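You operate a simulated robot arm through the tools that you are given. There is no shell and no other tool.

You run a simulated two-armed robot. Do the job below in one go: nothing can be reset, and whatever is moved stays where it is left.

Task
Bin the oldest packet in the seed box and file the yellow one in its slot.
Fine: the old one goes into the grey waste tin, whose lid goes back on; leave the other packets.

Only the result counts: the job must be done as asked and must still hold three seconds after the hand-in. Knocking over, shifting, dropping, spilling or breaking anything else fails it. A push-on lid holds only when it is set on centred and level and pressed home; a screw cap is set on level and turned clockwise until tight.

Robot
Two 7-joint arms with two-finger parallel grippers on one trunk that stands fixed in place. Base frame: the origin is at the foot of the trunk, x ahead of it, y to its left, z up. Readings come in cm, degrees, newtons and seconds.
The left shoulder is at [5, 15.8, 118.3], the right one opposite. With the tool pointing down near the work surface each hand reaches from about 24 to 66 cm from the base axis, measured 20 degrees to its own side. Payload 3.91 kg a hand.
The TCP of each hand is the grasp point between the finger pads, 3 cm short of the fingertips. In the tool frame z runs along the fingers and y along their closing line. Largest opening 11 cm; finger width 2, thickness 1; the body of the gripper, 4.8 by 11.2 cm, starts 5.5 cm behind the TCP.
Orientation is that of the tool frame in the base frame, as a unit quaternion [x, y, z, w]. With the fingers straight down and closing along the base's y, the tool's x points along the base's -x, its y along +y and its z along -z.

Tools
- The arms move only by the tool arm_command. It takes "left_commands", "right_commands" or both (then of equal length, played together; a hand with none holds still); each is a list of rows, each a list of 7 numbers: the turn, a rotation vector about the base's x, y, z in degrees, then the shift along the base's x, y, z in m, then the gripper command, from -1 (fully open) to 1 (shut), values between in proportion. In form: [[rx, ry, rz, tx, ty, tz, fingers], ...]. A call has 1 to 20 rows; each row is the pose to reach, as a shift and turn from the pose commanded when the call began. Rows are played at 5 a second. More than 5 cm and 8.6 degrees between two rows, or a gripper value outside its range, and nothing of the call is played. Where a pose cannot be reached the arm comes as near as it can. A force on the tool above 40 N (or 10 N above the force at the start of the call, whichever is more), or a blocked arm, ends the call early, and 0.2 s more pass. Each finger travels about 15.3 cm/s and halts on what it meets, pressing with about 24 N; the grip force reading is that of the motor and also rises with nothing between the fingers. The clock runs only during rows and for 0.2 s after the last one: add rows that repeat a pose to give the fingers time. It gives the time, the measured TCP pose, the force on the tool (base axes), the opening and the grip force at its end, in the units of the frame above (readings bear some noise), with the torque about the TCP (base axes, N m) and any sound that the robot's microphone picked up.
- Cameras (640 x 400 px; columns grow to the right, rows downward): "scene" is now at [12.61, -2.58, 135.13]; the picture's right is [-0.22, -0.98, 0.00], its down [-0.43, 0.10, -0.90] and it looks along [0.88, -0.20, -0.44] (base axes); focal length 222 px, centre (320, 200). "left" rides on the left gripper at [7.3, -1.7, -10.3] in its tool frame; the picture's right is [0.23, 0.97, 0.00], its down [-0.76, 0.18, -0.62] and it looks along [-0.61, 0.14, 0.78] (tool axes); focal length 222 px, centre (320, 200). "right" rides on the right gripper at [7.2, 1.7, -10.3] in its tool frame; the picture's right is [-0.23, 0.97, 0.00], its down [-0.76, -0.18, -0.62] and it looks along [-0.61, -0.14, 0.78] (tool axes); focal length 222 px, centre (320, 200). There is no depth. A picture from a camera that has moved, and an enlarged one, comes with that camera's place and axes in the base frame and with its lens. The place of the scene camera against the robot may be out by one fixed shift of up to 2.5 cm in any direction.
- snapshot(camera): a new picture of that camera. It takes no simulated time.
- lift_body(by): slides the trunk up (or, below 0, down) by that many cm; the arms and the scene camera ride with it, the base frame stays. It gives what a move gives, with no picture.
- head_to(pan, tilt): turns the head with the scene camera to pan (to the left, within 80 degrees either way) and tilt (down, from -29 to 69), counted from straight ahead of the robot. It gives what a move gives.
- zoom(camera, box): a new picture of the part [left, top, right, bottom] of that camera's present view, enlarged. It takes no simulated time.
- close_job(): hands the job in; it is judged then, once.

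Places have to be worked out from the pictures, the camera data and where the tool is seen. Open the grippers and draw the arms clear of the work before you hand the job in, unless the task says otherwise.

The tools are called after ">>>" by a JSON object that holds its "method" and its "body". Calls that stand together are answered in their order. arm_command: Moves the arms, as the interface text tells. Its arguments: {"type":"object","properties":{"left_commands":{"type":"array","items":{"type":"array","items":{"type":"number"}}},"right_commands":{"type":"array","items":{"type":"array","items":{"type":"number"}}}},"required":[]} The other tools are called the same way: lift_body (by) moves the trunk up or down; head_to (pan, tilt) turns the head that bears the scene camera; snapshot (camera) takes a picture; zoom (camera, box) takes an enlarged picture of a part of a camera's view; close_job () hands the job in.

At the start:

```text
time_s: 0.0
left_eef_pos: [33.76, -5.01, 124.83]
left_orientation: [-0.001, 1.0, -0.001, 0.0]
left_force: [-0.5, 1.2, -0.5]
left_wrist_torque: [0.0, 0.01, 0.03]
left_width: 11.0
left_grip_force: 0.0
right_eef_pos: [34.78, -37.86, 125.01]
right_orientation: [0.0, 1.0, 0.002, 0.0]
right_force: [0.6, -0.1, 0.4]
right_wrist_torque: [0.0, 0.0, 0.02]
right_width: 10.99
right_grip_force: 0.0
trunk travel left (down, up): [-42.5, 5.7]
head pan, tilt (commanded): [-12.6, 26.1]
```

scene: 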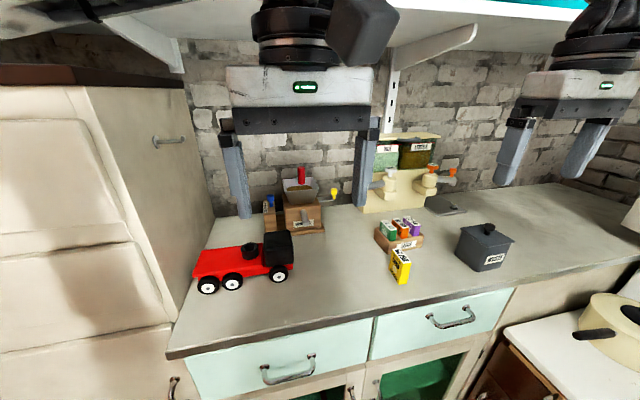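
right: 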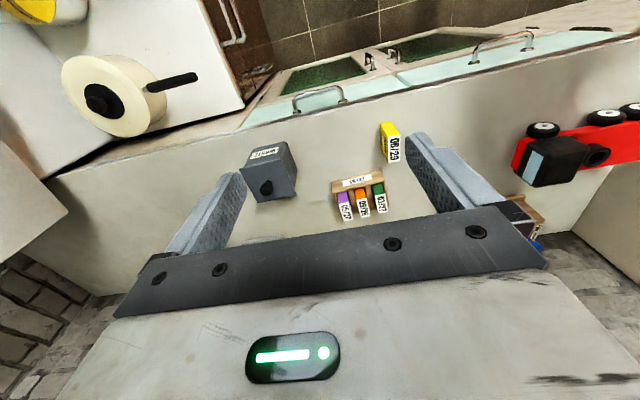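
left: 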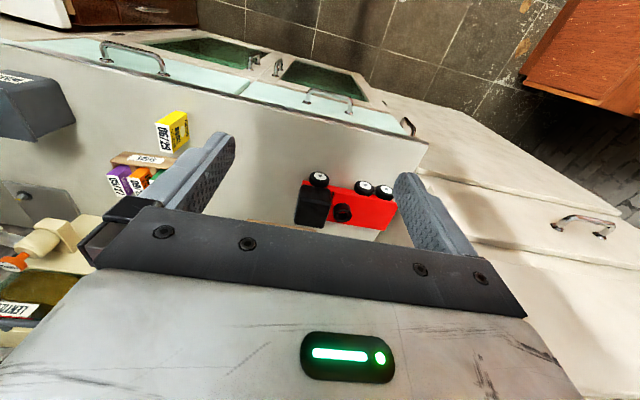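

I see a seed box with three packets (green, orange, purple), a yellow packet in front, and a grey tin with a knob lid. I zoom in to read the dates and details.

>>> {"method": "zoom", "body": {"camera": "scene", "box": [350, 190, 530, 300]}}

>>> {"method": "zoom", "body": {"camera": "right", "box": [230, 110, 430, 235]}}

>>> {"method": "zoom", "body": {"camera": "left", "box": [90, 100, 210, 200]}}

```text
3.56 times, centred on (440, 245) of scene
camera zoom: at [12.61, -2.58, 135.13], right [-0.22, -0.98, 0.0], down [-0.43, 0.1, -0.9], along [0.88, -0.2, -0.44], focal length 790 px, centre (-107, 40)
```

zoom: 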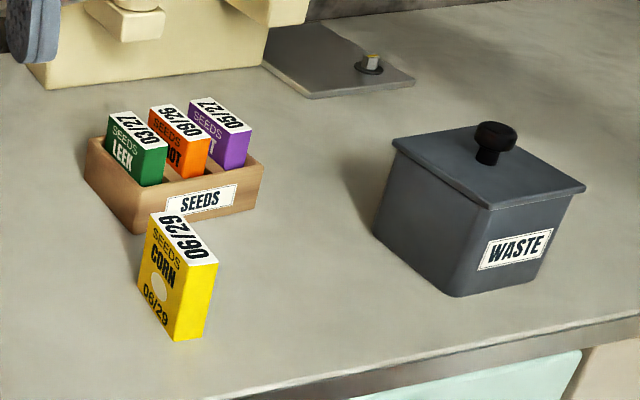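

```text
3.20 times, centred on (330, 172) of right
camera zoom: at [27.55, -36.19, 135.53], right [0.23, 0.97, 0.0], down [0.76, -0.18, 0.62], along [0.61, -0.14, -0.78], focal length 711 px, centre (288, 288)
```

zoom: 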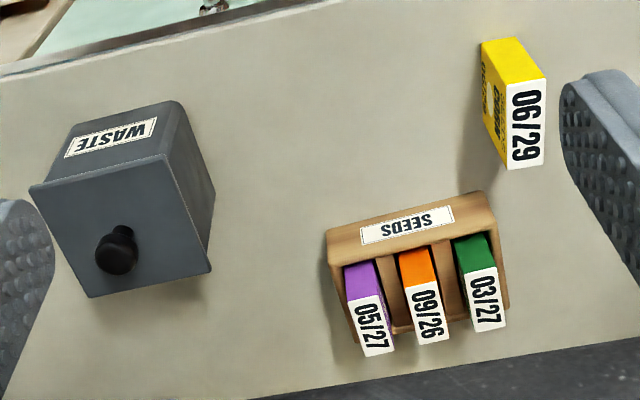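

```text
4.00 times, centred on (150, 150) of left
camera zoom: at [26.39, -6.71, 135.11], right [-0.23, 0.97, 0.0], down [0.76, 0.18, 0.62], along [0.61, 0.14, -0.78], focal length 888 px, centre (1000, 400)
```

zoom: 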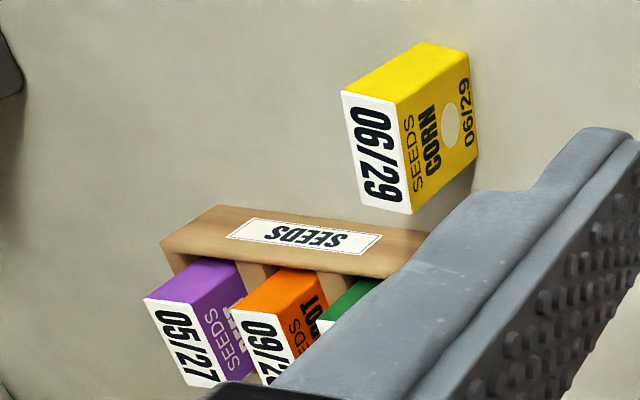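

The dates read green 03/27, orange 09/26, purple 05/27, so orange (middle slot) is the oldest. I first draw the left arm away to the left and bring the right hand lower and nearer, to look at the box from close up.

>>> {"method": "arm_command", "body": {"left_commands": [[0, 0, 0, 0, 0.045, 0, -1], [0, 0, 0, 0, 0.09, 0, -1], [0, 0, 0, 0, 0.135, 0, -1], [0, 0, 0, 0, 0.18, 0, -1]], "right_commands": [[0, 0, 0, 0.01, 0.025, -0.029, -1], [0, 0, 0, 0.02, 0.05, -0.058, -1], [0, 0, 0, 0.03, 0.075, -0.087, -1], [0, 0, 0, 0.04, 0.1, -0.115, -1]]}}

>>> {"method": "snapshot", "body": {"camera": "right"}}

>>> {"method": "snapshot", "body": {"camera": "scene"}}

```text
time_s: 1.0
left_eef_pos: [33.78, 13.07, 124.8]
left_orientation: [0.0, 1.0, -0.001, 0.0]
left_force: [-0.4, -0.3, -0.2]
left_wrist_torque: [-0.01, 0.01, 0.05]
left_width: 10.99
left_grip_force: 0.0
right_eef_pos: [38.94, -27.72, 113.45]
right_orientation: [0.0, 1.0, 0.0, 0.0]
right_force: [0.3, 0.0, -0.2]
right_wrist_torque: [-0.01, -0.01, 0.0]
right_width: 11.0
right_grip_force: 0.1
trunk travel left (down, up): [-42.5, 5.7]
head pan, tilt (commanded): [-12.6, 26.1]
```

```text
taken
camera right: at [31.66, -26.02, 123.74], right [0.23, 0.97, 0.0], down [0.76, -0.18, 0.62], along [0.61, -0.14, -0.78], focal length 222 px, centre (320, 200)
```

right: 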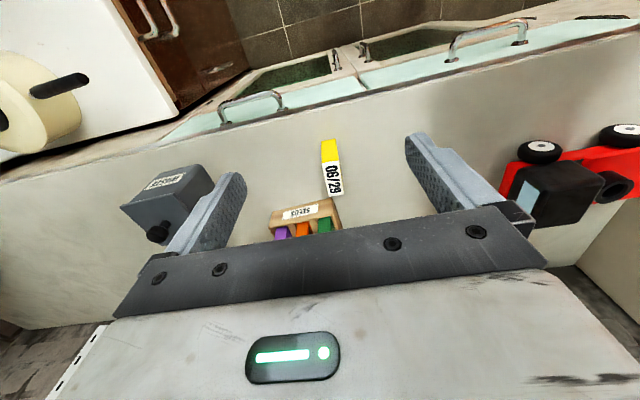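

```text
taken
camera scene: at [12.63, -2.49, 135.13], right [-0.22, -0.98, 0.0], down [-0.43, 0.1, -0.9], along [0.88, -0.2, -0.44], focal length 222 px, centre (320, 200)
```

scene: 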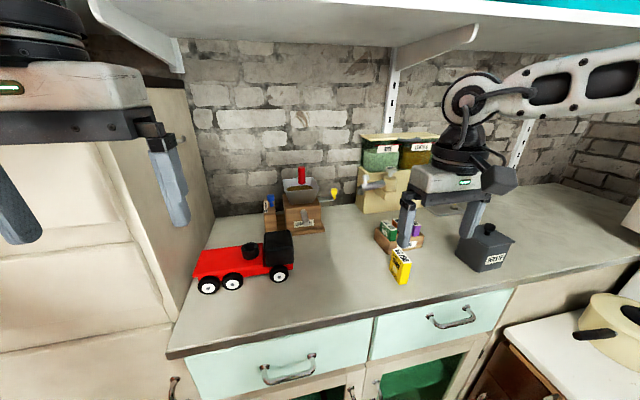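

The camera sees the yellow packet and box front from here. I zoom for precise corners.

>>> {"method": "zoom", "body": {"camera": "right", "box": [260, 130, 360, 240]}}

>>> {"method": "zoom", "body": {"camera": "right", "box": [110, 150, 220, 250]}}

>>> {"method": "zoom", "body": {"camera": "scene", "box": [365, 205, 430, 290]}}

```text
3.64 times, centred on (310, 185) of right
camera zoom: at [31.66, -26.02, 123.74], right [0.23, 0.97, 0.0], down [0.76, -0.18, 0.62], along [0.61, -0.14, -0.78], focal length 808 px, centre (356, 254)
```

zoom: 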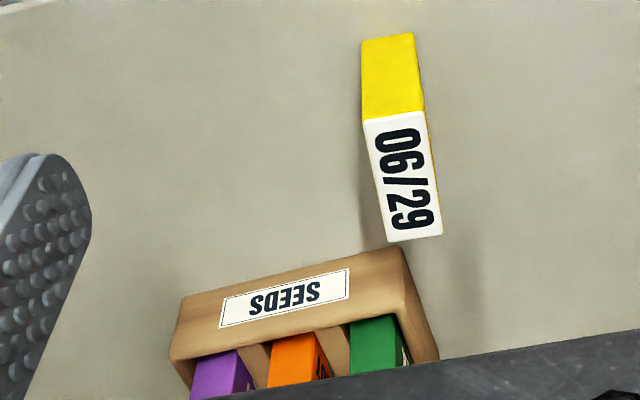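

```text
4.00 times, centred on (165, 200) of right
camera zoom: at [31.66, -26.02, 123.74], right [0.23, 0.97, 0.0], down [0.76, -0.18, 0.62], along [0.61, -0.14, -0.78], focal length 888 px, centre (940, 200)
```

zoom: 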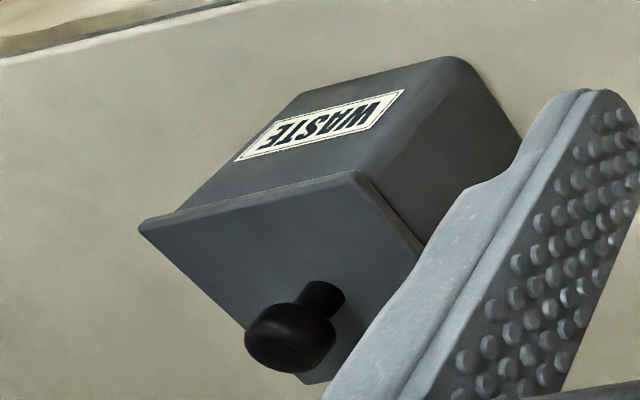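

```text
4.71 times, centred on (398, 248) of scene
camera zoom: at [12.63, -2.49, 135.13], right [-0.22, -0.98, 0.0], down [-0.43, 0.1, -0.9], along [0.88, -0.2, -0.44], focal length 1046 px, centre (-45, -24)
```

zoom: 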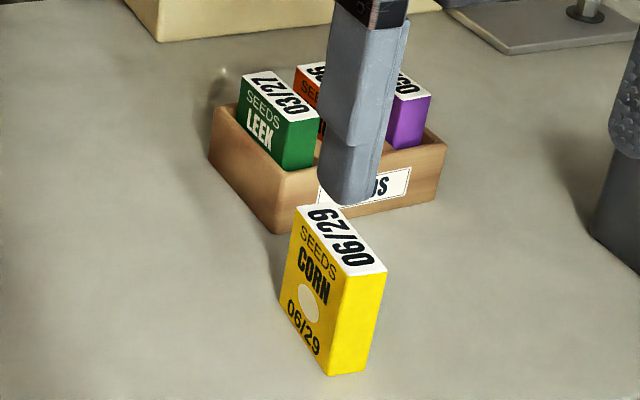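

Stereo puts the yellow packet's top centre at about (46.6, -27.8, 101.1), 5 x 2 cm, with the counter at z ≈ 95. I now move the right hand up over the box to see the slots from close.

>>> {"method": "arm_command", "body": {"right_commands": [[0, 0, 0, 0.03, -0.017, 0.02, -1], [0, 0, 0, 0.065, -0.035, 0.025, -1], [0, 0, 0, 0.1, -0.053, 0.025, -1]]}}

>>> {"method": "snapshot", "body": {"camera": "right"}}

>>> {"method": "zoom", "body": {"camera": "right", "box": [250, 140, 390, 240]}}

>>> {"method": "snapshot", "body": {"camera": "scene"}}

```text
time_s: 1.8
left_eef_pos: [33.8, 12.93, 124.75]
left_orientation: [-0.001, 1.0, -0.001, 0.0]
left_force: [0.3, -0.1, -0.1]
left_wrist_torque: [0.02, 0.0, -0.03]
left_width: 11.0
left_grip_force: 0.1
right_eef_pos: [48.82, -33.26, 115.9]
right_orientation: [0.0, 1.0, -0.001, -0.001]
right_force: [0.0, 0.4, 0.6]
right_wrist_torque: [0.02, -0.02, 0.01]
right_width: 11.0
right_grip_force: 0.0
trunk travel left (down, up): [-42.5, 5.7]
head pan, tilt (commanded): [-12.6, 26.1]
```

```text
taken
camera right: at [41.5, -31.53, 126.25], right [0.23, 0.97, 0.0], down [0.76, -0.18, 0.62], along [0.61, -0.14, -0.78], focal length 222 px, centre (320, 200)
```

right: 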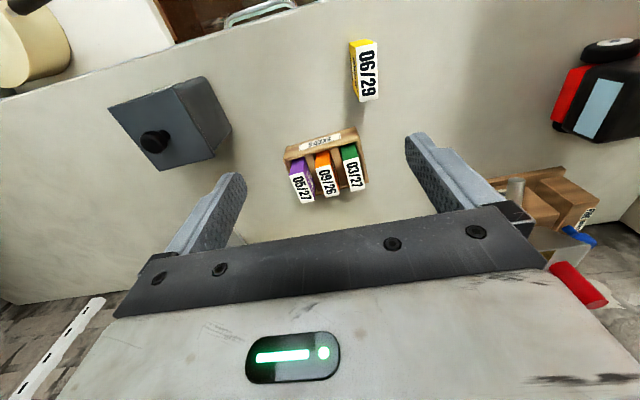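

```text
4.00 times, centred on (320, 190) of right
camera zoom: at [41.5, -31.53, 126.25], right [0.23, 0.97, 0.0], down [0.76, -0.18, 0.62], along [0.61, -0.14, -0.78], focal length 888 px, centre (320, 240)
```

zoom: 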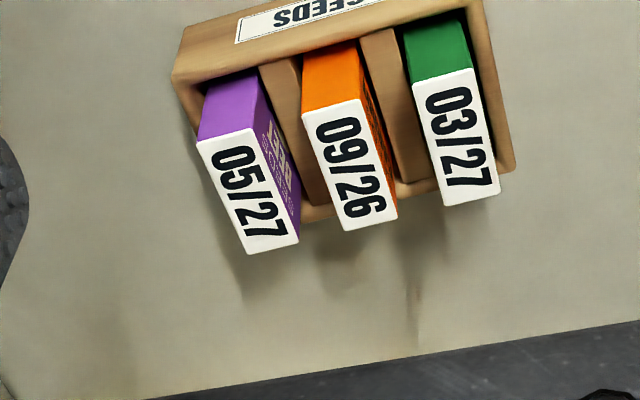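

```text
taken
camera scene: at [12.67, -2.57, 135.11], right [-0.22, -0.98, 0.0], down [-0.43, 0.1, -0.9], along [0.88, -0.2, -0.44], focal length 222 px, centre (320, 200)
```

scene: 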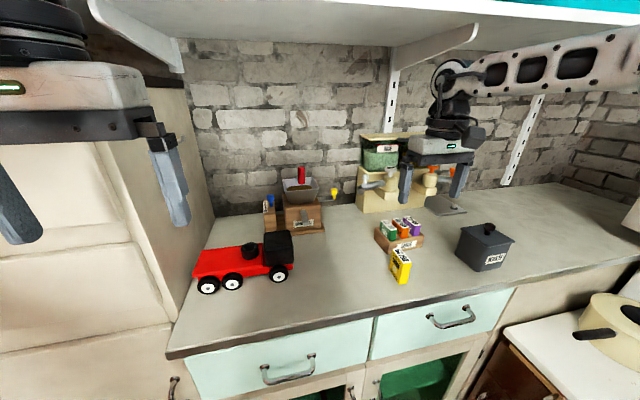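

The close view shows the slots with dividers clearly. I zoom harder for accurate corners of the packets and box.

>>> {"method": "zoom", "body": {"camera": "right", "box": [280, 150, 376, 210]}}

>>> {"method": "zoom", "body": {"camera": "right", "box": [280, 120, 376, 180]}}

>>> {"method": "zoom", "body": {"camera": "scene", "box": [365, 205, 445, 255]}}

>>> {"method": "zoom", "body": {"camera": "right", "box": [100, 60, 244, 180]}}

```text
6.67 times, centred on (328, 180) of right
camera zoom: at [41.5, -31.53, 126.25], right [0.23, 0.97, 0.0], down [0.76, -0.18, 0.62], along [0.61, -0.14, -0.78], focal length 1481 px, centre (267, 333)
```

zoom: 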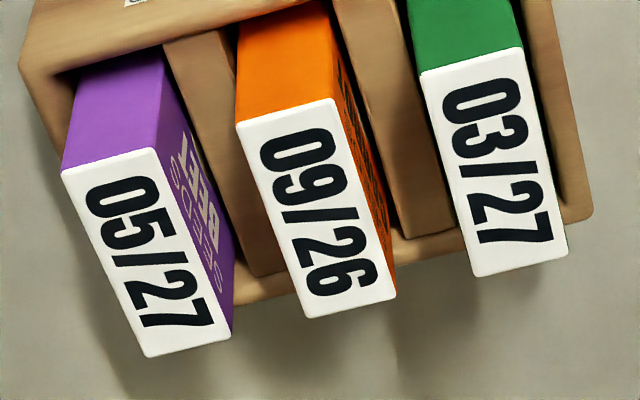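

```text
6.67 times, centred on (328, 150) of right
camera zoom: at [41.5, -31.53, 126.25], right [0.23, 0.97, 0.0], down [0.76, -0.18, 0.62], along [0.61, -0.14, -0.78], focal length 1481 px, centre (267, 533)
```

zoom: 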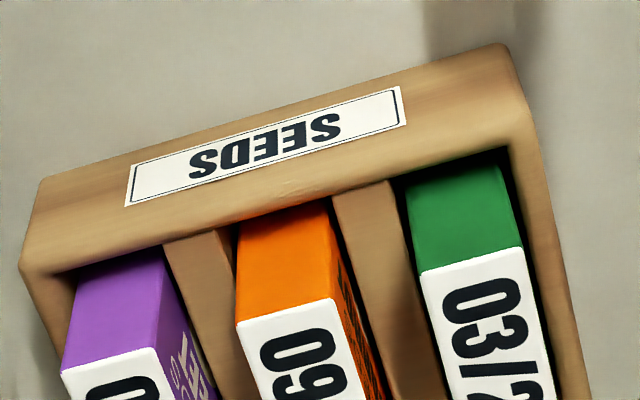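

```text
8.00 times, centred on (405, 230) of scene
camera zoom: at [12.67, -2.57, 135.11], right [-0.22, -0.98, 0.0], down [-0.43, 0.1, -0.9], along [0.88, -0.2, -0.44], focal length 1778 px, centre (-360, -40)
```

zoom: 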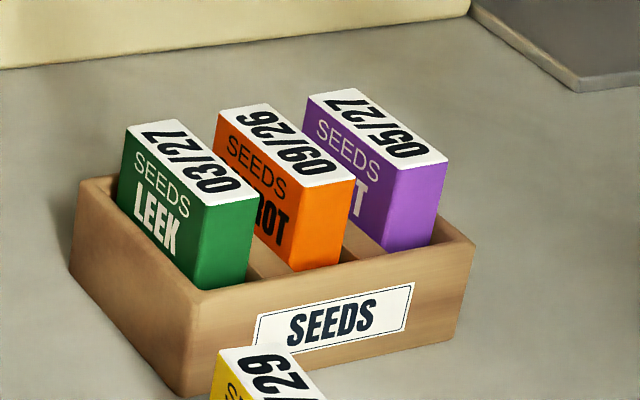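

```text
3.33 times, centred on (172, 120) of right
camera zoom: at [41.5, -31.53, 126.25], right [0.23, 0.97, 0.0], down [0.76, -0.18, 0.62], along [0.61, -0.14, -0.78], focal length 740 px, centre (813, 467)
```

zoom: 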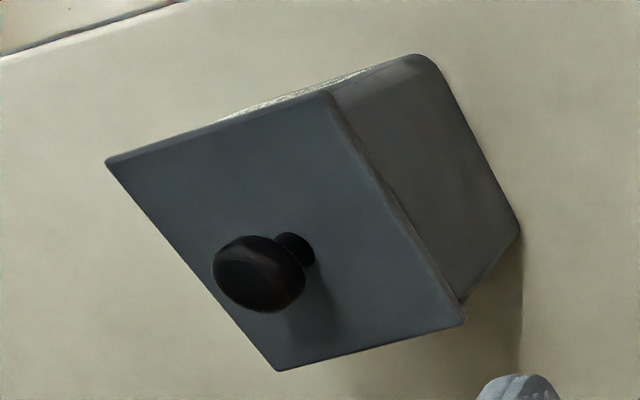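

The lid is a ~7.7 cm square centred near (46.9, -50.1), top at z ≈ 102.8, with its knob head around z 105; orange is at about (58.0, -34.3), top z ≈ 101.6, box yaw ≈ +3.9°. I move the right hand above the knob, still well clear, and check alignment.

>>> {"method": "arm_command", "body": {"right_commands": [[0, 0, 0, -0.004, -0.045, 0.01, -1], [0, 0, 0, -0.008, -0.09, 0.01, -1], [0, 0, 0, -0.014, -0.13, 0.0, -1], [0, 0, 0, -0.0185, -0.169, -0.015, -1], [0, 0, 0, -0.0185, -0.169, -0.015, -1]]}}

>>> {"method": "snapshot", "body": {"camera": "right"}}

>>> {"method": "zoom", "body": {"camera": "right", "box": [220, 80, 420, 230]}}

>>> {"method": "zoom", "body": {"camera": "scene", "box": [440, 160, 540, 280]}}

```text
time_s: 3.0
left_eef_pos: [33.77, 12.89, 124.85]
left_orientation: [0.0, 1.0, -0.001, 0.0]
left_force: [-0.5, 0.3, 0.0]
left_wrist_torque: [0.01, 0.03, 0.0]
left_width: 11.02
left_grip_force: 0.0
right_eef_pos: [45.11, -47.13, 113.77]
right_orientation: [0.002, 1.0, 0.0, 0.0]
right_force: [0.4, 0.3, 0.1]
right_wrist_torque: [0.0, 0.03, -0.01]
right_width: 10.99
right_grip_force: 0.0
right hand out of reach, approached as far as the arm can: row 3, 4, 5
trunk travel left (down, up): [-42.5, 5.7]
head pan, tilt (commanded): [-12.6, 26.1]
```

```text
taken
camera right: at [37.99, -45.4, 124.18], right [0.23, 0.97, 0.0], down [0.76, -0.18, 0.62], along [0.61, -0.14, -0.78], focal length 222 px, centre (320, 200)
```

right: 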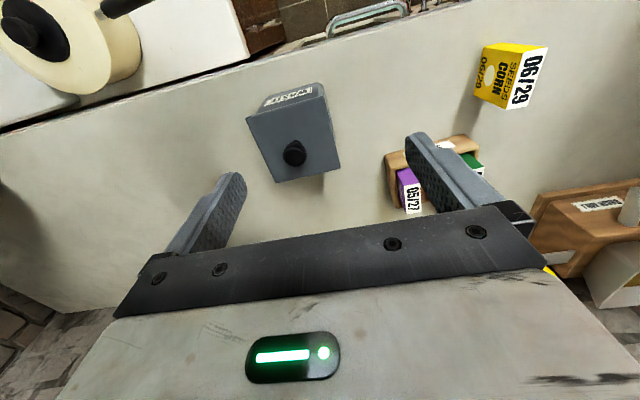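

```text
2.67 times, centred on (320, 155) of right
camera zoom: at [37.99, -45.4, 124.18], right [0.23, 0.97, 0.0], down [0.76, -0.18, 0.62], along [0.61, -0.14, -0.78], focal length 592 px, centre (320, 320)
```

zoom: 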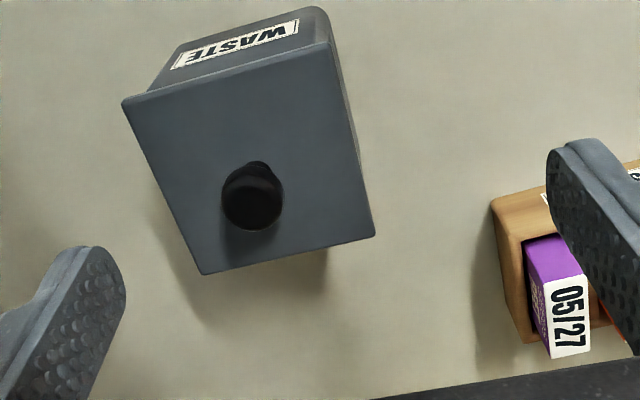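

```text
3.33 times, centred on (490, 220) of scene
camera zoom: at [12.68, -2.63, 135.11], right [-0.22, -0.98, 0.0], down [-0.43, 0.1, -0.9], along [0.88, -0.2, -0.44], focal length 741 px, centre (-247, 133)
```

zoom: 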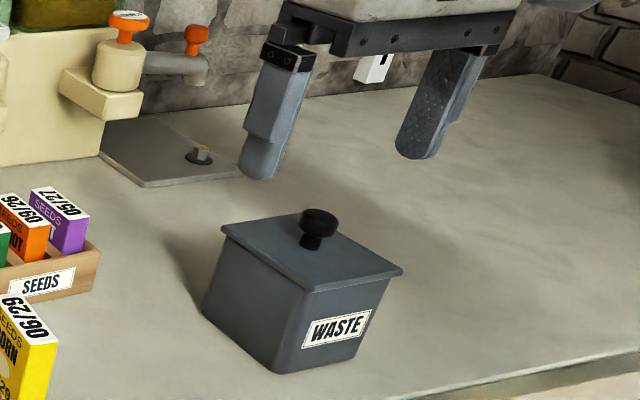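

The knob pose was out of reach at this height because the wrist sits well above the shoulder. I raise the trunk to gain reach at this height.

>>> {"method": "lift_body", "body": {"by": 5.5}}

```text
time_s: 4.0
left_eef_pos: [33.85, 12.84, 130.29]
left_orientation: [-0.001, 1.0, -0.002, 0.0]
left_force: [0.2, 0.8, 0.4]
left_wrist_torque: [0.0, -0.03, -0.01]
left_width: 11.01
left_grip_force: 0.1
right_eef_pos: [45.27, -46.93, 119.36]
right_orientation: [0.001, 1.0, 0.0, 0.0]
right_force: [1.1, 0.0, -0.1]
right_wrist_torque: [-0.01, 0.01, -0.03]
right_width: 11.0
right_grip_force: 0.0
trunk travel left (down, up): [-48.0, 0.2]
head pan, tilt (commanded): [-12.6, 26.1]
```

To find out where the commanded pose stands after that, I move straight down a little and read the position.

>>> {"method": "arm_command", "body": {"right_commands": [[0, 0, 0, 0, 0, -0.04, -1], [0, 0, 0, 0, 0, -0.07, -1], [0, 0, 0, 0, 0, -0.07, -1]]}}

```text
time_s: 4.8
left_eef_pos: [33.75, 12.9, 130.28]
left_orientation: [-0.002, 1.0, -0.001, 0.0]
left_force: [-0.4, 0.1, 0.9]
left_wrist_torque: [-0.03, 0.0, -0.02]
left_width: 10.97
left_grip_force: 0.0
right_eef_pos: [45.23, -46.97, 112.38]
right_orientation: [0.001, 1.0, 0.0, 0.0]
right_force: [-0.2, 0.5, 0.2]
right_wrist_torque: [0.02, 0.0, 0.04]
right_width: 11.01
right_grip_force: 0.1
trunk travel left (down, up): [-48.0, 0.2]
head pan, tilt (commanded): [-12.6, 26.1]
```

The commanded pose follows the reached one. I now shift to over the knob at z ≈ 112 and check.

>>> {"method": "arm_command", "body": {"right_commands": [[0, 0, 0, 0.01, -0.018, 0, -1], [0, 0, 0, 0.017, -0.0313, 0, -1], [0, 0, 0, 0.017, -0.0313, 0, -1]]}}

>>> {"method": "snapshot", "body": {"camera": "right"}}

>>> {"method": "zoom", "body": {"camera": "right", "box": [220, 110, 400, 230]}}

>>> {"method": "zoom", "body": {"camera": "scene", "box": [430, 180, 550, 320]}}

```text
time_s: 5.6
left_eef_pos: [33.76, 12.88, 130.34]
left_orientation: [0.0, 1.0, -0.001, 0.0]
left_force: [-0.4, -0.5, -0.5]
left_wrist_torque: [0.02, 0.02, -0.05]
left_width: 11.01
left_grip_force: 0.1
right_eef_pos: [45.65, -47.45, 112.18]
right_orientation: [0.003, 1.0, -0.002, 0.001]
right_force: [-0.1, 0.1, 0.0]
right_wrist_torque: [-0.04, -0.02, -0.03]
right_width: 11.03
right_grip_force: 0.1
right hand out of reach, approached as far as the arm can: row 1, 2, 3
trunk travel left (down, up): [-48.0, 0.2]
head pan, tilt (commanded): [-12.6, 26.1]
```

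```text
taken
camera right: at [38.42, -45.79, 122.64], right [0.23, 0.97, 0.0], down [0.76, -0.18, 0.62], along [0.61, -0.15, -0.78], focal length 222 px, centre (320, 200)
```

right: 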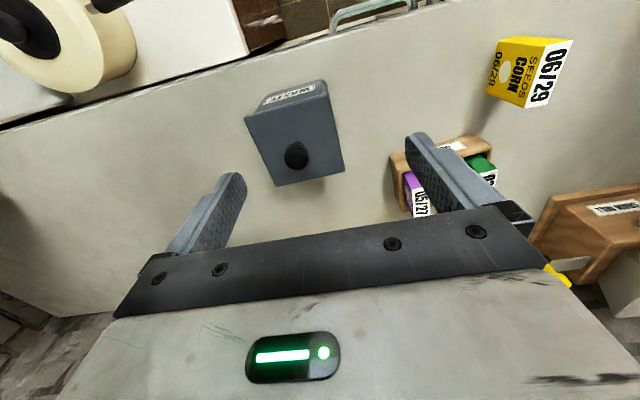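

```text
3.33 times, centred on (310, 170) of right
camera zoom: at [38.42, -45.79, 122.64], right [0.23, 0.97, 0.0], down [0.76, -0.18, 0.62], along [0.61, -0.15, -0.78], focal length 740 px, centre (353, 300)
```

zoom: 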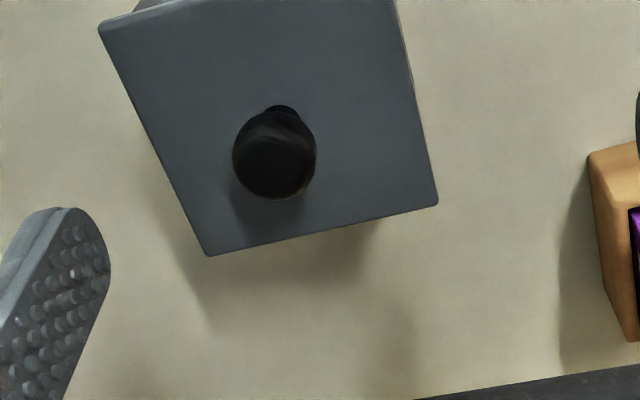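

```text
2.86 times, centred on (490, 250) of scene
camera zoom: at [12.61, -2.59, 140.62], right [-0.22, -0.98, 0.0], down [-0.43, 0.1, -0.9], along [0.88, -0.2, -0.44], focal length 635 px, centre (-166, 57)
```

zoom: 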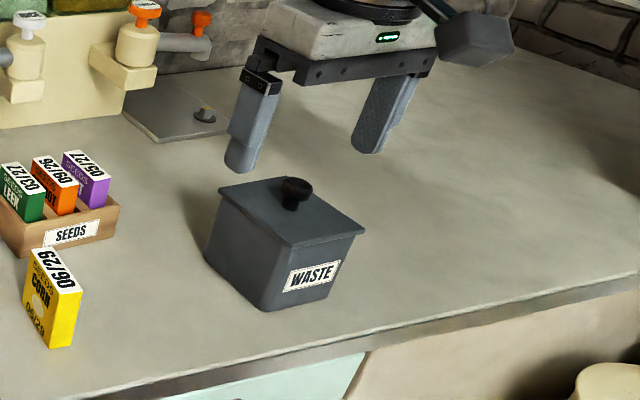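

Still short of the knob by ~3 cm. I test whether turning the hand about the vertical (clockwise) frees more reach, staying at this safe height.

>>> {"method": "arm_command", "body": {"right_commands": [[0, 0, -8, 0, 0, 0, -1], [0, 0, -16, 0, 0, 0, -1], [0, 0, -24, 0, 0, 0, -1], [0, 0, -32, 0, 0, 0, -1], [0, 0, -32, 0.006, -0.012, 0, -1], [0, 0, -32, 0.0128, -0.0265, 0, -1], [0, 0, -32, 0.0128, -0.0265, 0, -1]]}}

```text
time_s: 7.2
left_eef_pos: [33.77, 12.94, 130.19]
left_orientation: [0.0, 1.0, -0.001, 0.0]
left_force: [-0.2, 0.2, 0.3]
left_wrist_torque: [0.01, 0.0, 0.0]
left_width: 11.0
left_grip_force: 0.2
right_eef_pos: [47.08, -50.33, 112.36]
right_orientation: [0.276, 0.961, 0.0, 0.001]
right_force: [0.4, 0.6, 0.1]
right_wrist_torque: [-0.02, 0.0, -0.01]
right_width: 11.03
right_grip_force: 0.0
trunk travel left (down, up): [-48.0, 0.2]
head pan, tilt (commanded): [-12.6, 26.1]
```

Turning the hand −32° freed the reach: now at (47.1, -50.3, 112.4). I look to check the knob against the fingers.

>>> {"method": "snapshot", "body": {"camera": "right"}}

>>> {"method": "zoom", "body": {"camera": "right", "box": [240, 100, 400, 230]}}

>>> {"method": "zoom", "body": {"camera": "scene", "box": [430, 180, 550, 320]}}

```text
taken
camera right: at [41.75, -45.06, 122.67], right [0.71, 0.7, 0.0], down [0.55, -0.56, 0.62], along [0.44, -0.44, -0.78], focal length 222 px, centre (320, 200)
```

right: 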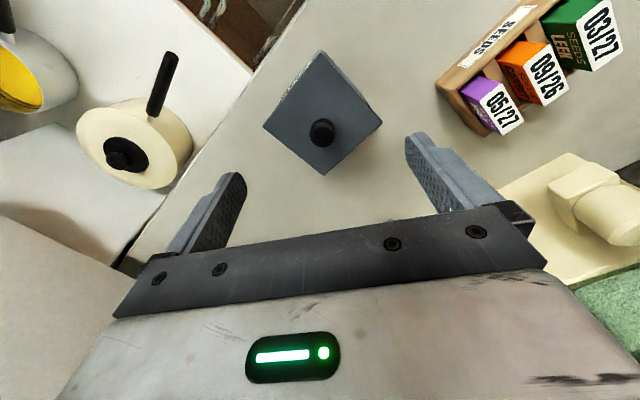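

```text
3.08 times, centred on (320, 165) of right
camera zoom: at [41.75, -45.06, 122.67], right [0.71, 0.7, 0.0], down [0.55, -0.56, 0.62], along [0.44, -0.44, -0.78], focal length 684 px, centre (320, 308)
```

zoom: 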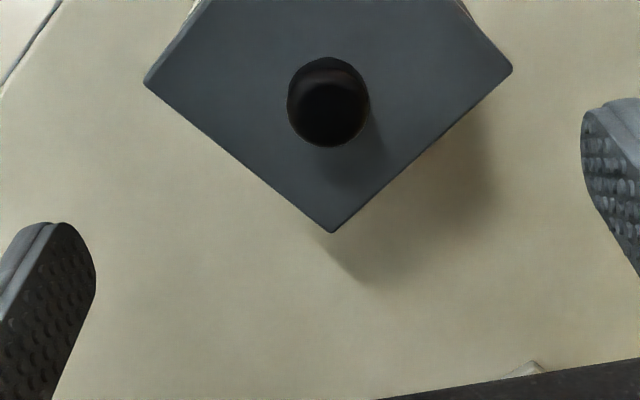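

```text
2.86 times, centred on (490, 250) of scene
camera zoom: at [12.6, -2.57, 140.63], right [-0.22, -0.98, 0.0], down [-0.43, 0.1, -0.9], along [0.88, -0.2, -0.44], focal length 635 px, centre (-166, 57)
```

zoom: 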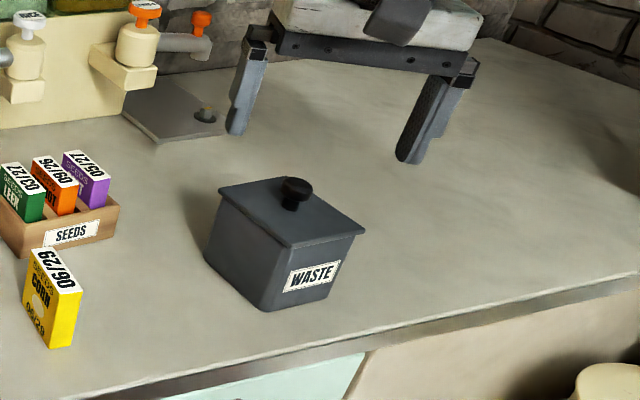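

The knob centre reads about (46.9, -50.0). I correct the small offset and descend until the fingertips are just above the lid, still open.

>>> {"method": "arm_command", "body": {"right_commands": [[0, 0, 0, -0.002, 0.0035, 0, -1], [0, 0, 0, -0.002, 0.0035, -0.02, -1], [0, 0, 0, -0.002, 0.0035, -0.04, -1], [0, 0, 0, -0.002, 0.0035, -0.05, -1], [0, 0, 0, -0.002, 0.0035, -0.058, -1], [0, 0, 0, -0.002, 0.0035, -0.058, -1]]}}

>>> {"method": "snapshot", "body": {"camera": "right"}}

>>> {"method": "zoom", "body": {"camera": "scene", "box": [450, 200, 530, 290]}}

```text
time_s: 8.6
left_eef_pos: [33.79, 12.84, 130.36]
left_orientation: [-0.001, 1.0, -0.001, 0.0]
left_force: [-0.6, 0.3, 1.4]
left_wrist_torque: [-0.01, 0.0, -0.02]
left_width: 10.99
left_grip_force: 0.1
right_eef_pos: [46.57, -49.88, 106.17]
right_orientation: [0.276, 0.961, 0.0, 0.001]
right_force: [-0.4, 0.3, -0.1]
right_wrist_torque: [-0.01, 0.0, -0.01]
right_width: 11.02
right_grip_force: 0.1
trunk travel left (down, up): [-48.0, 0.2]
head pan, tilt (commanded): [-12.6, 26.1]
```

```text
taken
camera right: at [41.46, -44.61, 116.75], right [0.71, 0.7, 0.0], down [0.55, -0.56, 0.62], along [0.44, -0.44, -0.78], focal length 222 px, centre (320, 200)
```

right: 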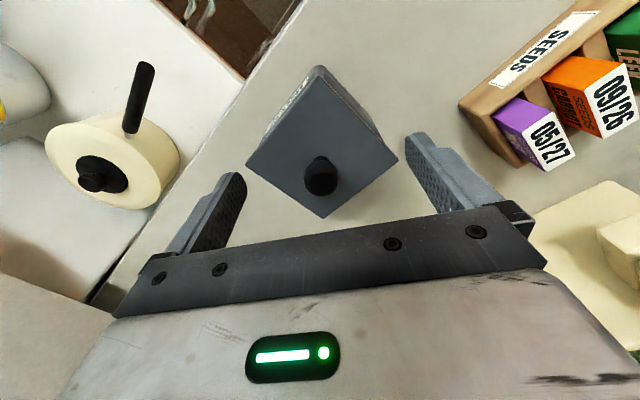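

```text
4.44 times, centred on (490, 245) of scene
camera zoom: at [12.61, -2.57, 140.63], right [-0.22, -0.98, 0.0], down [-0.43, 0.1, -0.9], along [0.88, -0.2, -0.44], focal length 988 px, centre (-436, 0)
```

zoom: 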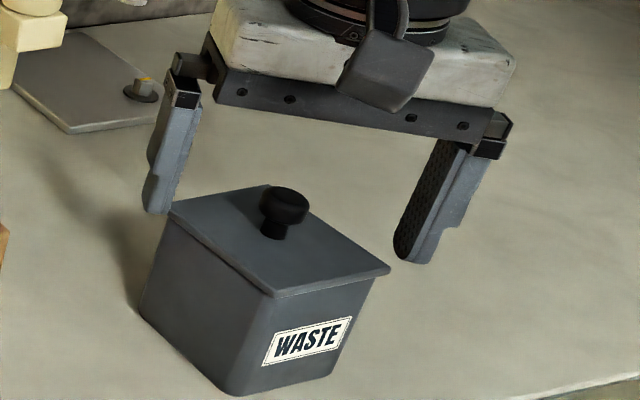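

The fingertip midpoint lies on the knob's stem in both views. I close on the knob.

>>> {"method": "arm_command", "body": {"right_commands": [[0, 0, 0, 0, 0, 0, 0.2], [0, 0, 0, 0, 0, 0, 0.4], [0, 0, 0, 0, 0, 0, 1], [0, 0, 0, 0, 0, 0, 1], [0, 0, 0, 0, 0, 0, 1]]}}

>>> {"method": "zoom", "body": {"camera": "right", "box": [220, 50, 420, 230]}}

>>> {"method": "zoom", "body": {"camera": "scene", "box": [450, 200, 530, 290]}}

```text
time_s: 9.8
left_eef_pos: [33.75, 12.96, 130.36]
left_orientation: [-0.001, 1.0, -0.001, 0.0]
left_force: [-0.1, 0.1, 0.0]
left_wrist_torque: [0.03, 0.0, 0.01]
left_width: 11.0
left_grip_force: 0.0
right_eef_pos: [46.83, -49.95, 106.26]
right_orientation: [0.276, 0.961, 0.0, 0.0]
right_force: [0.6, 0.0, 0.4]
right_wrist_torque: [0.02, 0.01, 0.0]
right_width: 2.04
right_grip_force: 24.2
trunk travel left (down, up): [-48.0, 0.2]
head pan, tilt (commanded): [-12.6, 26.1]
heard: snap
```

```text
2.22 times, centred on (320, 140) of right
camera zoom: at [41.47, -44.62, 116.76], right [0.71, 0.7, 0.0], down [0.55, -0.56, 0.62], along [0.44, -0.44, -0.78], focal length 494 px, centre (320, 333)
```

zoom: 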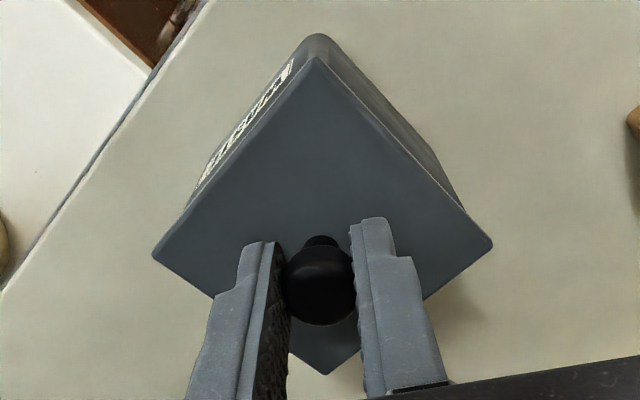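

```text
4.44 times, centred on (490, 245) of scene
camera zoom: at [12.61, -2.58, 140.63], right [-0.22, -0.98, 0.0], down [-0.43, 0.1, -0.9], along [0.88, -0.2, -0.44], focal length 988 px, centre (-436, 0)
```

zoom: 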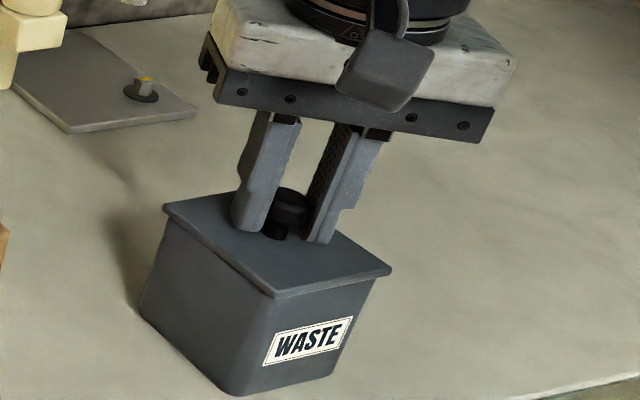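

Grip at 2.04 cm with a "snap" heard, likely the lid popping loose. I lift gently a short way and look.

>>> {"method": "arm_command", "body": {"right_commands": [[0, 0, 0, 0, 0, 0.005, 1], [0, 0, 0, 0, 0, 0.01, 1], [0, 0, 0, 0, 0, 0.02, 1], [0, 0, 0, 0, 0, 0.03, 1], [0, 0, 0, 0, 0, 0.03, 1]]}}

>>> {"method": "zoom", "body": {"camera": "right", "box": [200, 30, 440, 230]}}

>>> {"method": "zoom", "body": {"camera": "scene", "box": [440, 180, 540, 300]}}

```text
time_s: 11.0
left_eef_pos: [33.76, 12.82, 130.24]
left_orientation: [-0.001, 1.0, -0.001, 0.0]
left_force: [0.7, 0.3, 0.4]
left_wrist_torque: [0.0, -0.01, -0.01]
left_width: 11.0
left_grip_force: 0.0
right_eef_pos: [46.92, -49.79, 109.27]
right_orientation: [0.277, 0.961, -0.001, 0.0]
right_force: [0.5, -0.3, -0.4]
right_wrist_torque: [-0.04, 0.02, -0.01]
right_width: 2.02
right_grip_force: 24.3
trunk travel left (down, up): [-48.0, 0.2]
head pan, tilt (commanded): [-12.6, 26.1]
```

```text
2.00 times, centred on (320, 130) of right
camera zoom: at [41.57, -44.52, 119.69], right [0.71, 0.7, 0.0], down [0.55, -0.56, 0.62], along [0.44, -0.44, -0.78], focal length 444 px, centre (320, 340)
```

zoom: 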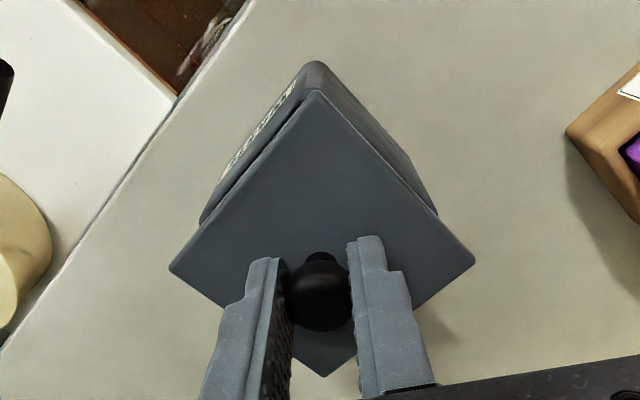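

```text
3.33 times, centred on (490, 240) of scene
camera zoom: at [12.62, -2.58, 140.62], right [-0.22, -0.98, 0.0], down [-0.43, 0.1, -0.9], along [0.88, -0.2, -0.44], focal length 741 px, centre (-247, 67)
```

zoom: 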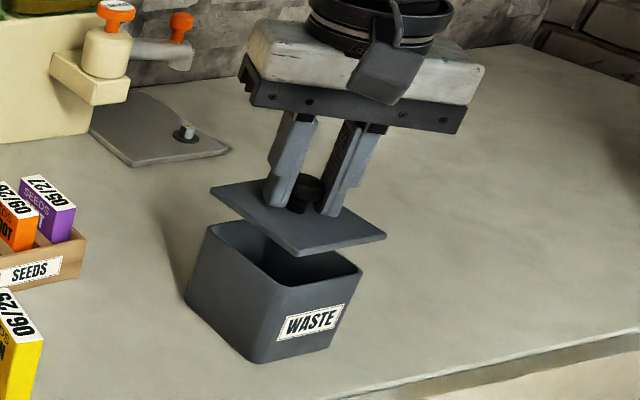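

The lid is off cleanly and the tin has not moved. I carry the lid up and over to the free spot between the tin and the yellow packet.

>>> {"method": "arm_command", "body": {"right_commands": [[0, 0, 0, 0, 0, 0.03, 1], [0, 0, 0, 0, 0, 0.06, 1], [0, 0, 0, -0.004, 0.04, 0.06, 1], [0, 0, 0, -0.009, 0.08, 0.06, 1], [0, 0, 0, -0.014, 0.12, 0.05, 1], [0, 0, 0, -0.014, 0.12, 0.01, 1], [0, 0, 0, -0.014, 0.12, -0.03, 1], [0, 0, 0, -0.014, 0.12, -0.07, 1], [0, 0, 0, -0.014, 0.12, -0.07, 1]]}}

>>> {"method": "snapshot", "body": {"camera": "scene"}}

>>> {"method": "zoom", "body": {"camera": "scene", "box": [360, 220, 500, 340]}}

>>> {"method": "snapshot", "body": {"camera": "right"}}

```text
time_s: 13.0
left_eef_pos: [33.78, 12.94, 130.32]
left_orientation: [-0.001, 1.0, -0.001, 0.001]
left_force: [0.1, 0.6, 0.9]
left_wrist_torque: [-0.01, 0.01, -0.03]
left_width: 11.02
left_grip_force: 0.0
right_eef_pos: [45.48, -37.94, 102.41]
right_orientation: [0.276, 0.961, -0.001, 0.0]
right_force: [-0.2, 0.4, -0.1]
right_wrist_torque: [0.02, -0.02, -0.01]
right_width: 2.02
right_grip_force: 23.6
trunk travel left (down, up): [-48.0, 0.2]
head pan, tilt (commanded): [-12.6, 26.1]
```

```text
taken
camera scene: at [12.59, -2.54, 140.63], right [-0.22, -0.98, 0.0], down [-0.43, 0.1, -0.9], along [0.88, -0.2, -0.44], focal length 222 px, centre (320, 200)
```

scene: 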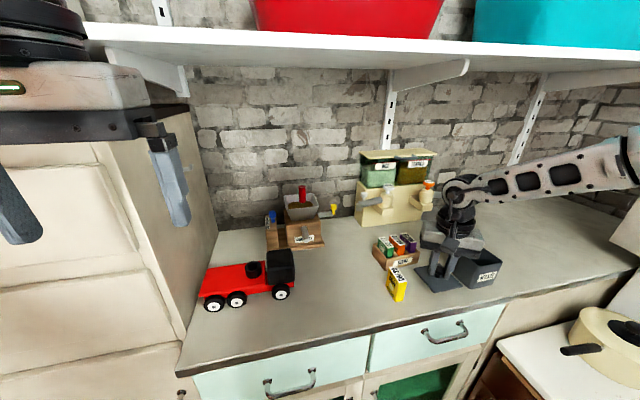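

```text
3.33 times, centred on (430, 280) of scene
camera zoom: at [12.59, -2.54, 140.63], right [-0.22, -0.98, 0.0], down [-0.43, 0.1, -0.9], along [0.88, -0.2, -0.44], focal length 741 px, centre (-47, -67)
```

zoom: 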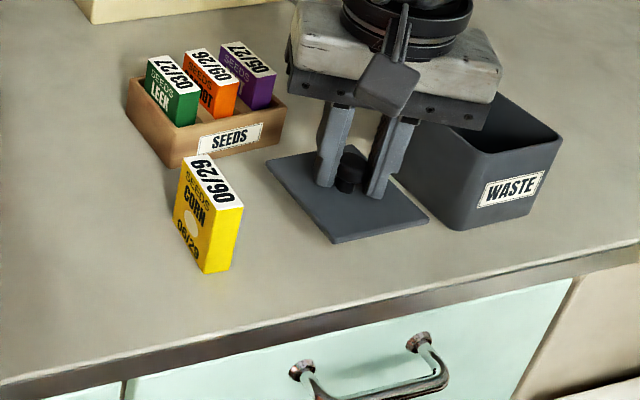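

```text
taken
camera right: at [40.14, -32.67, 112.83], right [0.71, 0.7, 0.0], down [0.55, -0.56, 0.62], along [0.44, -0.44, -0.78], focal length 222 px, centre (320, 200)
```

right: 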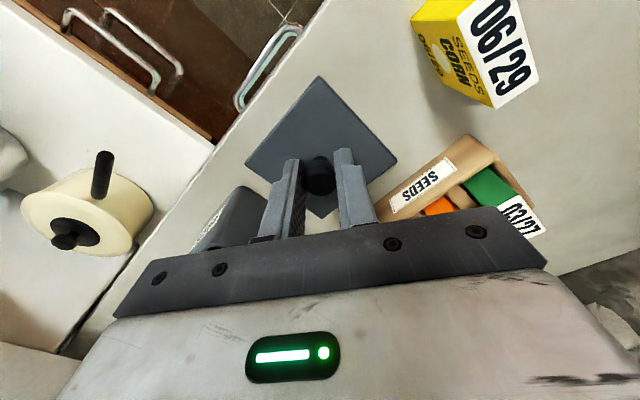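

The lid hangs level about 3 cm over the counter in a clear spot. I lower it in small steps feeling for contact.

>>> {"method": "arm_command", "body": {"right_commands": [[0, 0, 0, 0, 0, -0.015, 1], [0, 0, 0, 0, 0, -0.025, 1], [0, 0, 0, 0, 0, -0.028, 1], [0, 0, 0, 0, 0, -0.028, 1]]}}

>>> {"method": "zoom", "body": {"camera": "scene", "box": [400, 250, 470, 300]}}

```text
time_s: 14.0
left_eef_pos: [33.73, 12.88, 130.23]
left_orientation: [0.0, 1.0, -0.001, 0.0]
left_force: [0.6, -0.1, 0.1]
left_wrist_torque: [0.01, 0.0, -0.03]
left_width: 10.99
left_grip_force: 0.0
right_eef_pos: [45.48, -37.94, 99.54]
right_orientation: [0.277, 0.961, -0.001, 0.0]
right_force: [-0.2, 0.2, -0.6]
right_wrist_torque: [0.02, 0.02, -0.01]
right_width: 2.02
right_grip_force: 24.1
trunk travel left (down, up): [-48.0, 0.2]
head pan, tilt (commanded): [-12.6, 26.1]
```

```text
8.00 times, centred on (435, 275) of scene
camera zoom: at [12.61, -2.58, 140.63], right [-0.22, -0.98, 0.0], down [-0.43, 0.1, -0.9], along [0.88, -0.2, -0.44], focal length 1778 px, centre (-600, -400)
```

zoom: 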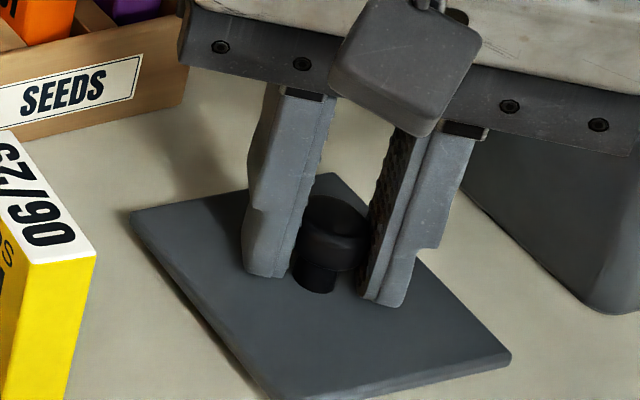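

>>> {"method": "arm_command", "body": {"right_commands": [[0, 0, 0, 0, 0, -0.001, 1], [0, 0, 0, 0, 0, -0.002, 1], [0, 0, 0, 0, 0, -0.003, 1], [0, 0, 0, 0, 0, -0.003, 1]]}}

>>> {"method": "zoom", "body": {"camera": "scene", "box": [400, 260, 470, 310]}}

```text
time_s: 15.0
left_eef_pos: [33.75, 13.0, 130.25]
left_orientation: [-0.001, 1.0, -0.001, 0.0]
left_force: [-1.1, -0.5, -0.1]
left_wrist_torque: [0.0, 0.01, -0.01]
left_width: 10.99
left_grip_force: 0.0
right_eef_pos: [45.46, -37.85, 99.2]
right_orientation: [0.277, 0.961, 0.0, 0.0]
right_force: [-0.2, 0.5, -0.9]
right_wrist_torque: [0.03, 0.03, 0.02]
right_width: 2.02
right_grip_force: 24.3
trunk travel left (down, up): [-48.0, 0.2]
head pan, tilt (commanded): [-12.6, 26.1]
```

```text
8.00 times, centred on (435, 285) of scene
camera zoom: at [12.61, -2.58, 140.63], right [-0.22, -0.98, 0.0], down [-0.43, 0.1, -0.9], along [0.88, -0.2, -0.44], focal length 1778 px, centre (-600, -480)
```

zoom: 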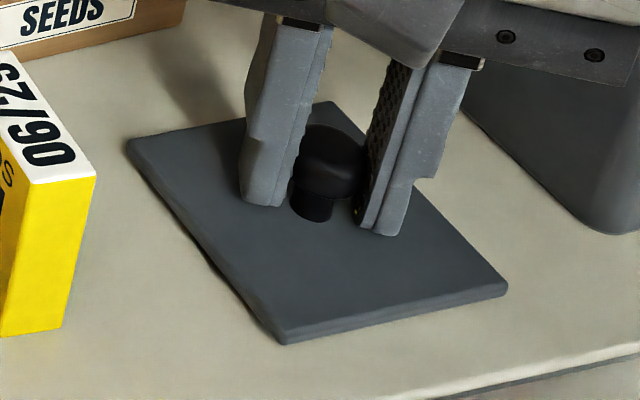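

Nearly touching; no contact force yet. I keep going down by a millimetre per row.

>>> {"method": "arm_command", "body": {"right_commands": [[0, 0, 0, 0, 0, -0.001, 1], [0, 0, 0, 0, 0, -0.002, 1], [0, 0, 0, 0, 0, -0.002, 1]]}}

>>> {"method": "zoom", "body": {"camera": "scene", "box": [400, 260, 470, 310]}}

```text
time_s: 15.8
left_eef_pos: [33.8, 12.87, 130.23]
left_orientation: [-0.001, 1.0, -0.001, 0.0]
left_force: [0.0, 0.2, 0.1]
left_wrist_torque: [0.01, 0.01, 0.02]
left_width: 11.0
left_grip_force: 0.1
right_eef_pos: [45.41, -37.86, 99.09]
right_orientation: [0.276, 0.961, -0.001, 0.0]
right_force: [-0.2, 1.0, 0.0]
right_wrist_torque: [-0.01, -0.04, -0.01]
right_width: 2.0
right_grip_force: 23.9
trunk travel left (down, up): [-48.0, 0.2]
head pan, tilt (commanded): [-12.6, 26.1]
```

```text
8.00 times, centred on (435, 285) of scene
camera zoom: at [12.61, -2.58, 140.63], right [-0.22, -0.98, 0.0], down [-0.43, 0.1, -0.9], along [0.88, -0.2, -0.44], focal length 1778 px, centre (-600, -480)
```

zoom: 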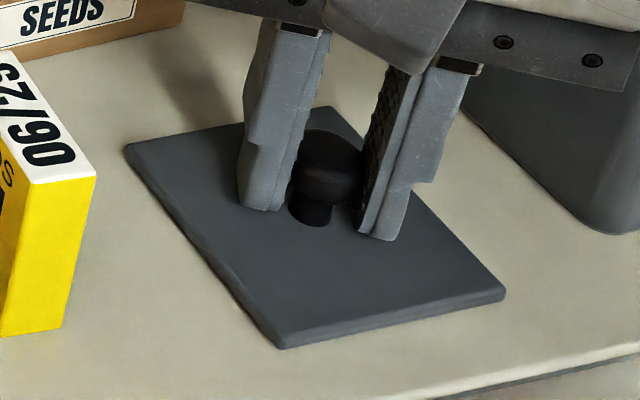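

>>> {"method": "arm_command", "body": {"right_commands": [[0, 0, 0, 0, 0, -0.001, 1], [0, 0, 0, 0, 0, -0.002, 1], [0, 0, 0, 0, 0, -0.002, 1]]}}

>>> {"method": "zoom", "body": {"camera": "scene", "box": [400, 260, 470, 310]}}

```text
time_s: 16.6
left_eef_pos: [33.85, 12.95, 130.32]
left_orientation: [-0.001, 1.0, -0.001, 0.001]
left_force: [-0.4, 0.0, 0.5]
left_wrist_torque: [0.0, -0.01, 0.01]
left_width: 10.98
left_grip_force: 0.1
right_eef_pos: [45.46, -37.86, 98.93]
right_orientation: [0.277, 0.961, -0.001, 0.001]
right_force: [0.2, -0.2, 3.3]
right_wrist_torque: [0.03, 0.09, 0.04]
right_width: 2.01
right_grip_force: 24.0
trunk travel left (down, up): [-48.0, 0.2]
head pan, tilt (commanded): [-12.6, 26.1]
```

```text
8.00 times, centred on (435, 285) of scene
camera zoom: at [12.58, -2.55, 140.63], right [-0.22, -0.98, 0.0], down [-0.43, 0.1, -0.9], along [0.88, -0.2, -0.44], focal length 1778 px, centre (-600, -480)
```

zoom: 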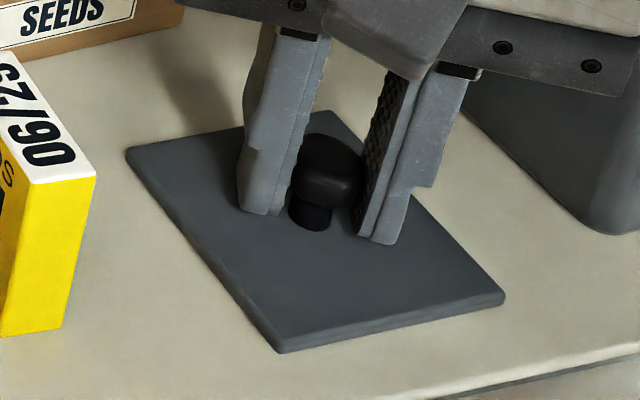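

Contact: 3.3 N upward at TCP z ≈ 98.9, so the lid rests flat on the counter. I open gently and rise straight up.

>>> {"method": "arm_command", "body": {"right_commands": [[0, 0, 0, 0, 0, 0, 0.5], [0, 0, 0, 0, 0, 0, 0.1], [0, 0, 0, 0, 0, 0, 0.1], [0, 0, 0, 0, 0, 0.03, 0.1], [0, 0, 0, 0, 0, 0.07, 0.1], [0, 0, 0, 0, 0, 0.11, 0.1], [0, 0, 0, 0, 0, 0.14, 0.1]]}}

>>> {"method": "zoom", "body": {"camera": "scene", "box": [370, 230, 510, 320]}}

>>> {"method": "snapshot", "body": {"camera": "right"}}

```text
time_s: 18.2
left_eef_pos: [33.71, 12.94, 130.28]
left_orientation: [-0.001, 1.0, -0.002, 0.0]
left_force: [-1.0, -0.2, -0.2]
left_wrist_torque: [-0.01, 0.02, -0.01]
left_width: 10.98
left_grip_force: 0.1
right_eef_pos: [45.28, -37.69, 113.16]
right_orientation: [0.276, 0.961, -0.001, -0.001]
right_force: [-0.2, 0.1, 0.0]
right_wrist_torque: [-0.01, -0.02, 0.01]
right_width: 4.97
right_grip_force: 0.0
trunk travel left (down, up): [-48.0, 0.2]
head pan, tilt (commanded): [-12.6, 26.1]
```

```text
4.44 times, centred on (440, 275) of scene
camera zoom: at [12.59, -2.56, 140.63], right [-0.22, -0.98, 0.0], down [-0.43, 0.1, -0.9], along [0.88, -0.2, -0.44], focal length 988 px, centre (-213, -133)
```

zoom: 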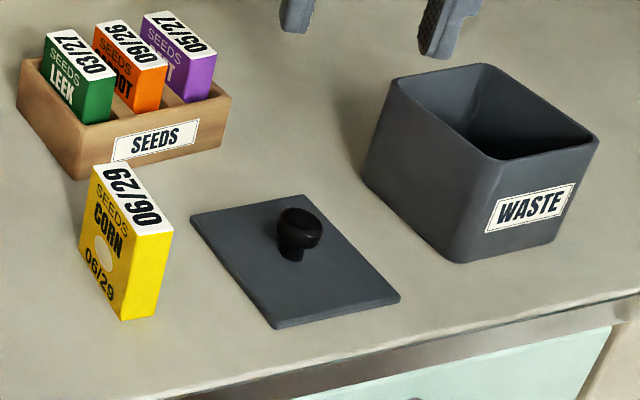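

```text
taken
camera right: at [40.08, -32.55, 123.59], right [0.71, 0.7, 0.0], down [0.55, -0.55, 0.62], along [0.44, -0.44, -0.78], focal length 222 px, centre (320, 200)
```

right: 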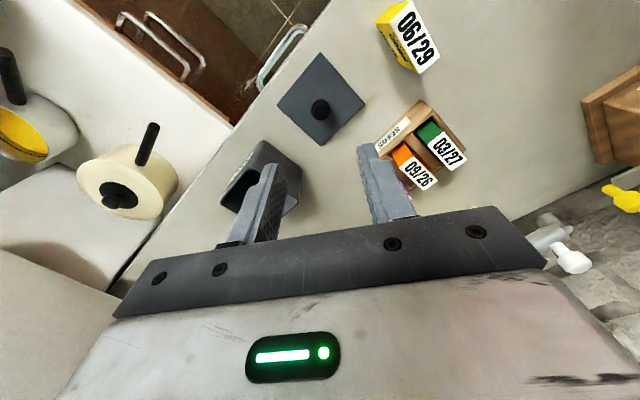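

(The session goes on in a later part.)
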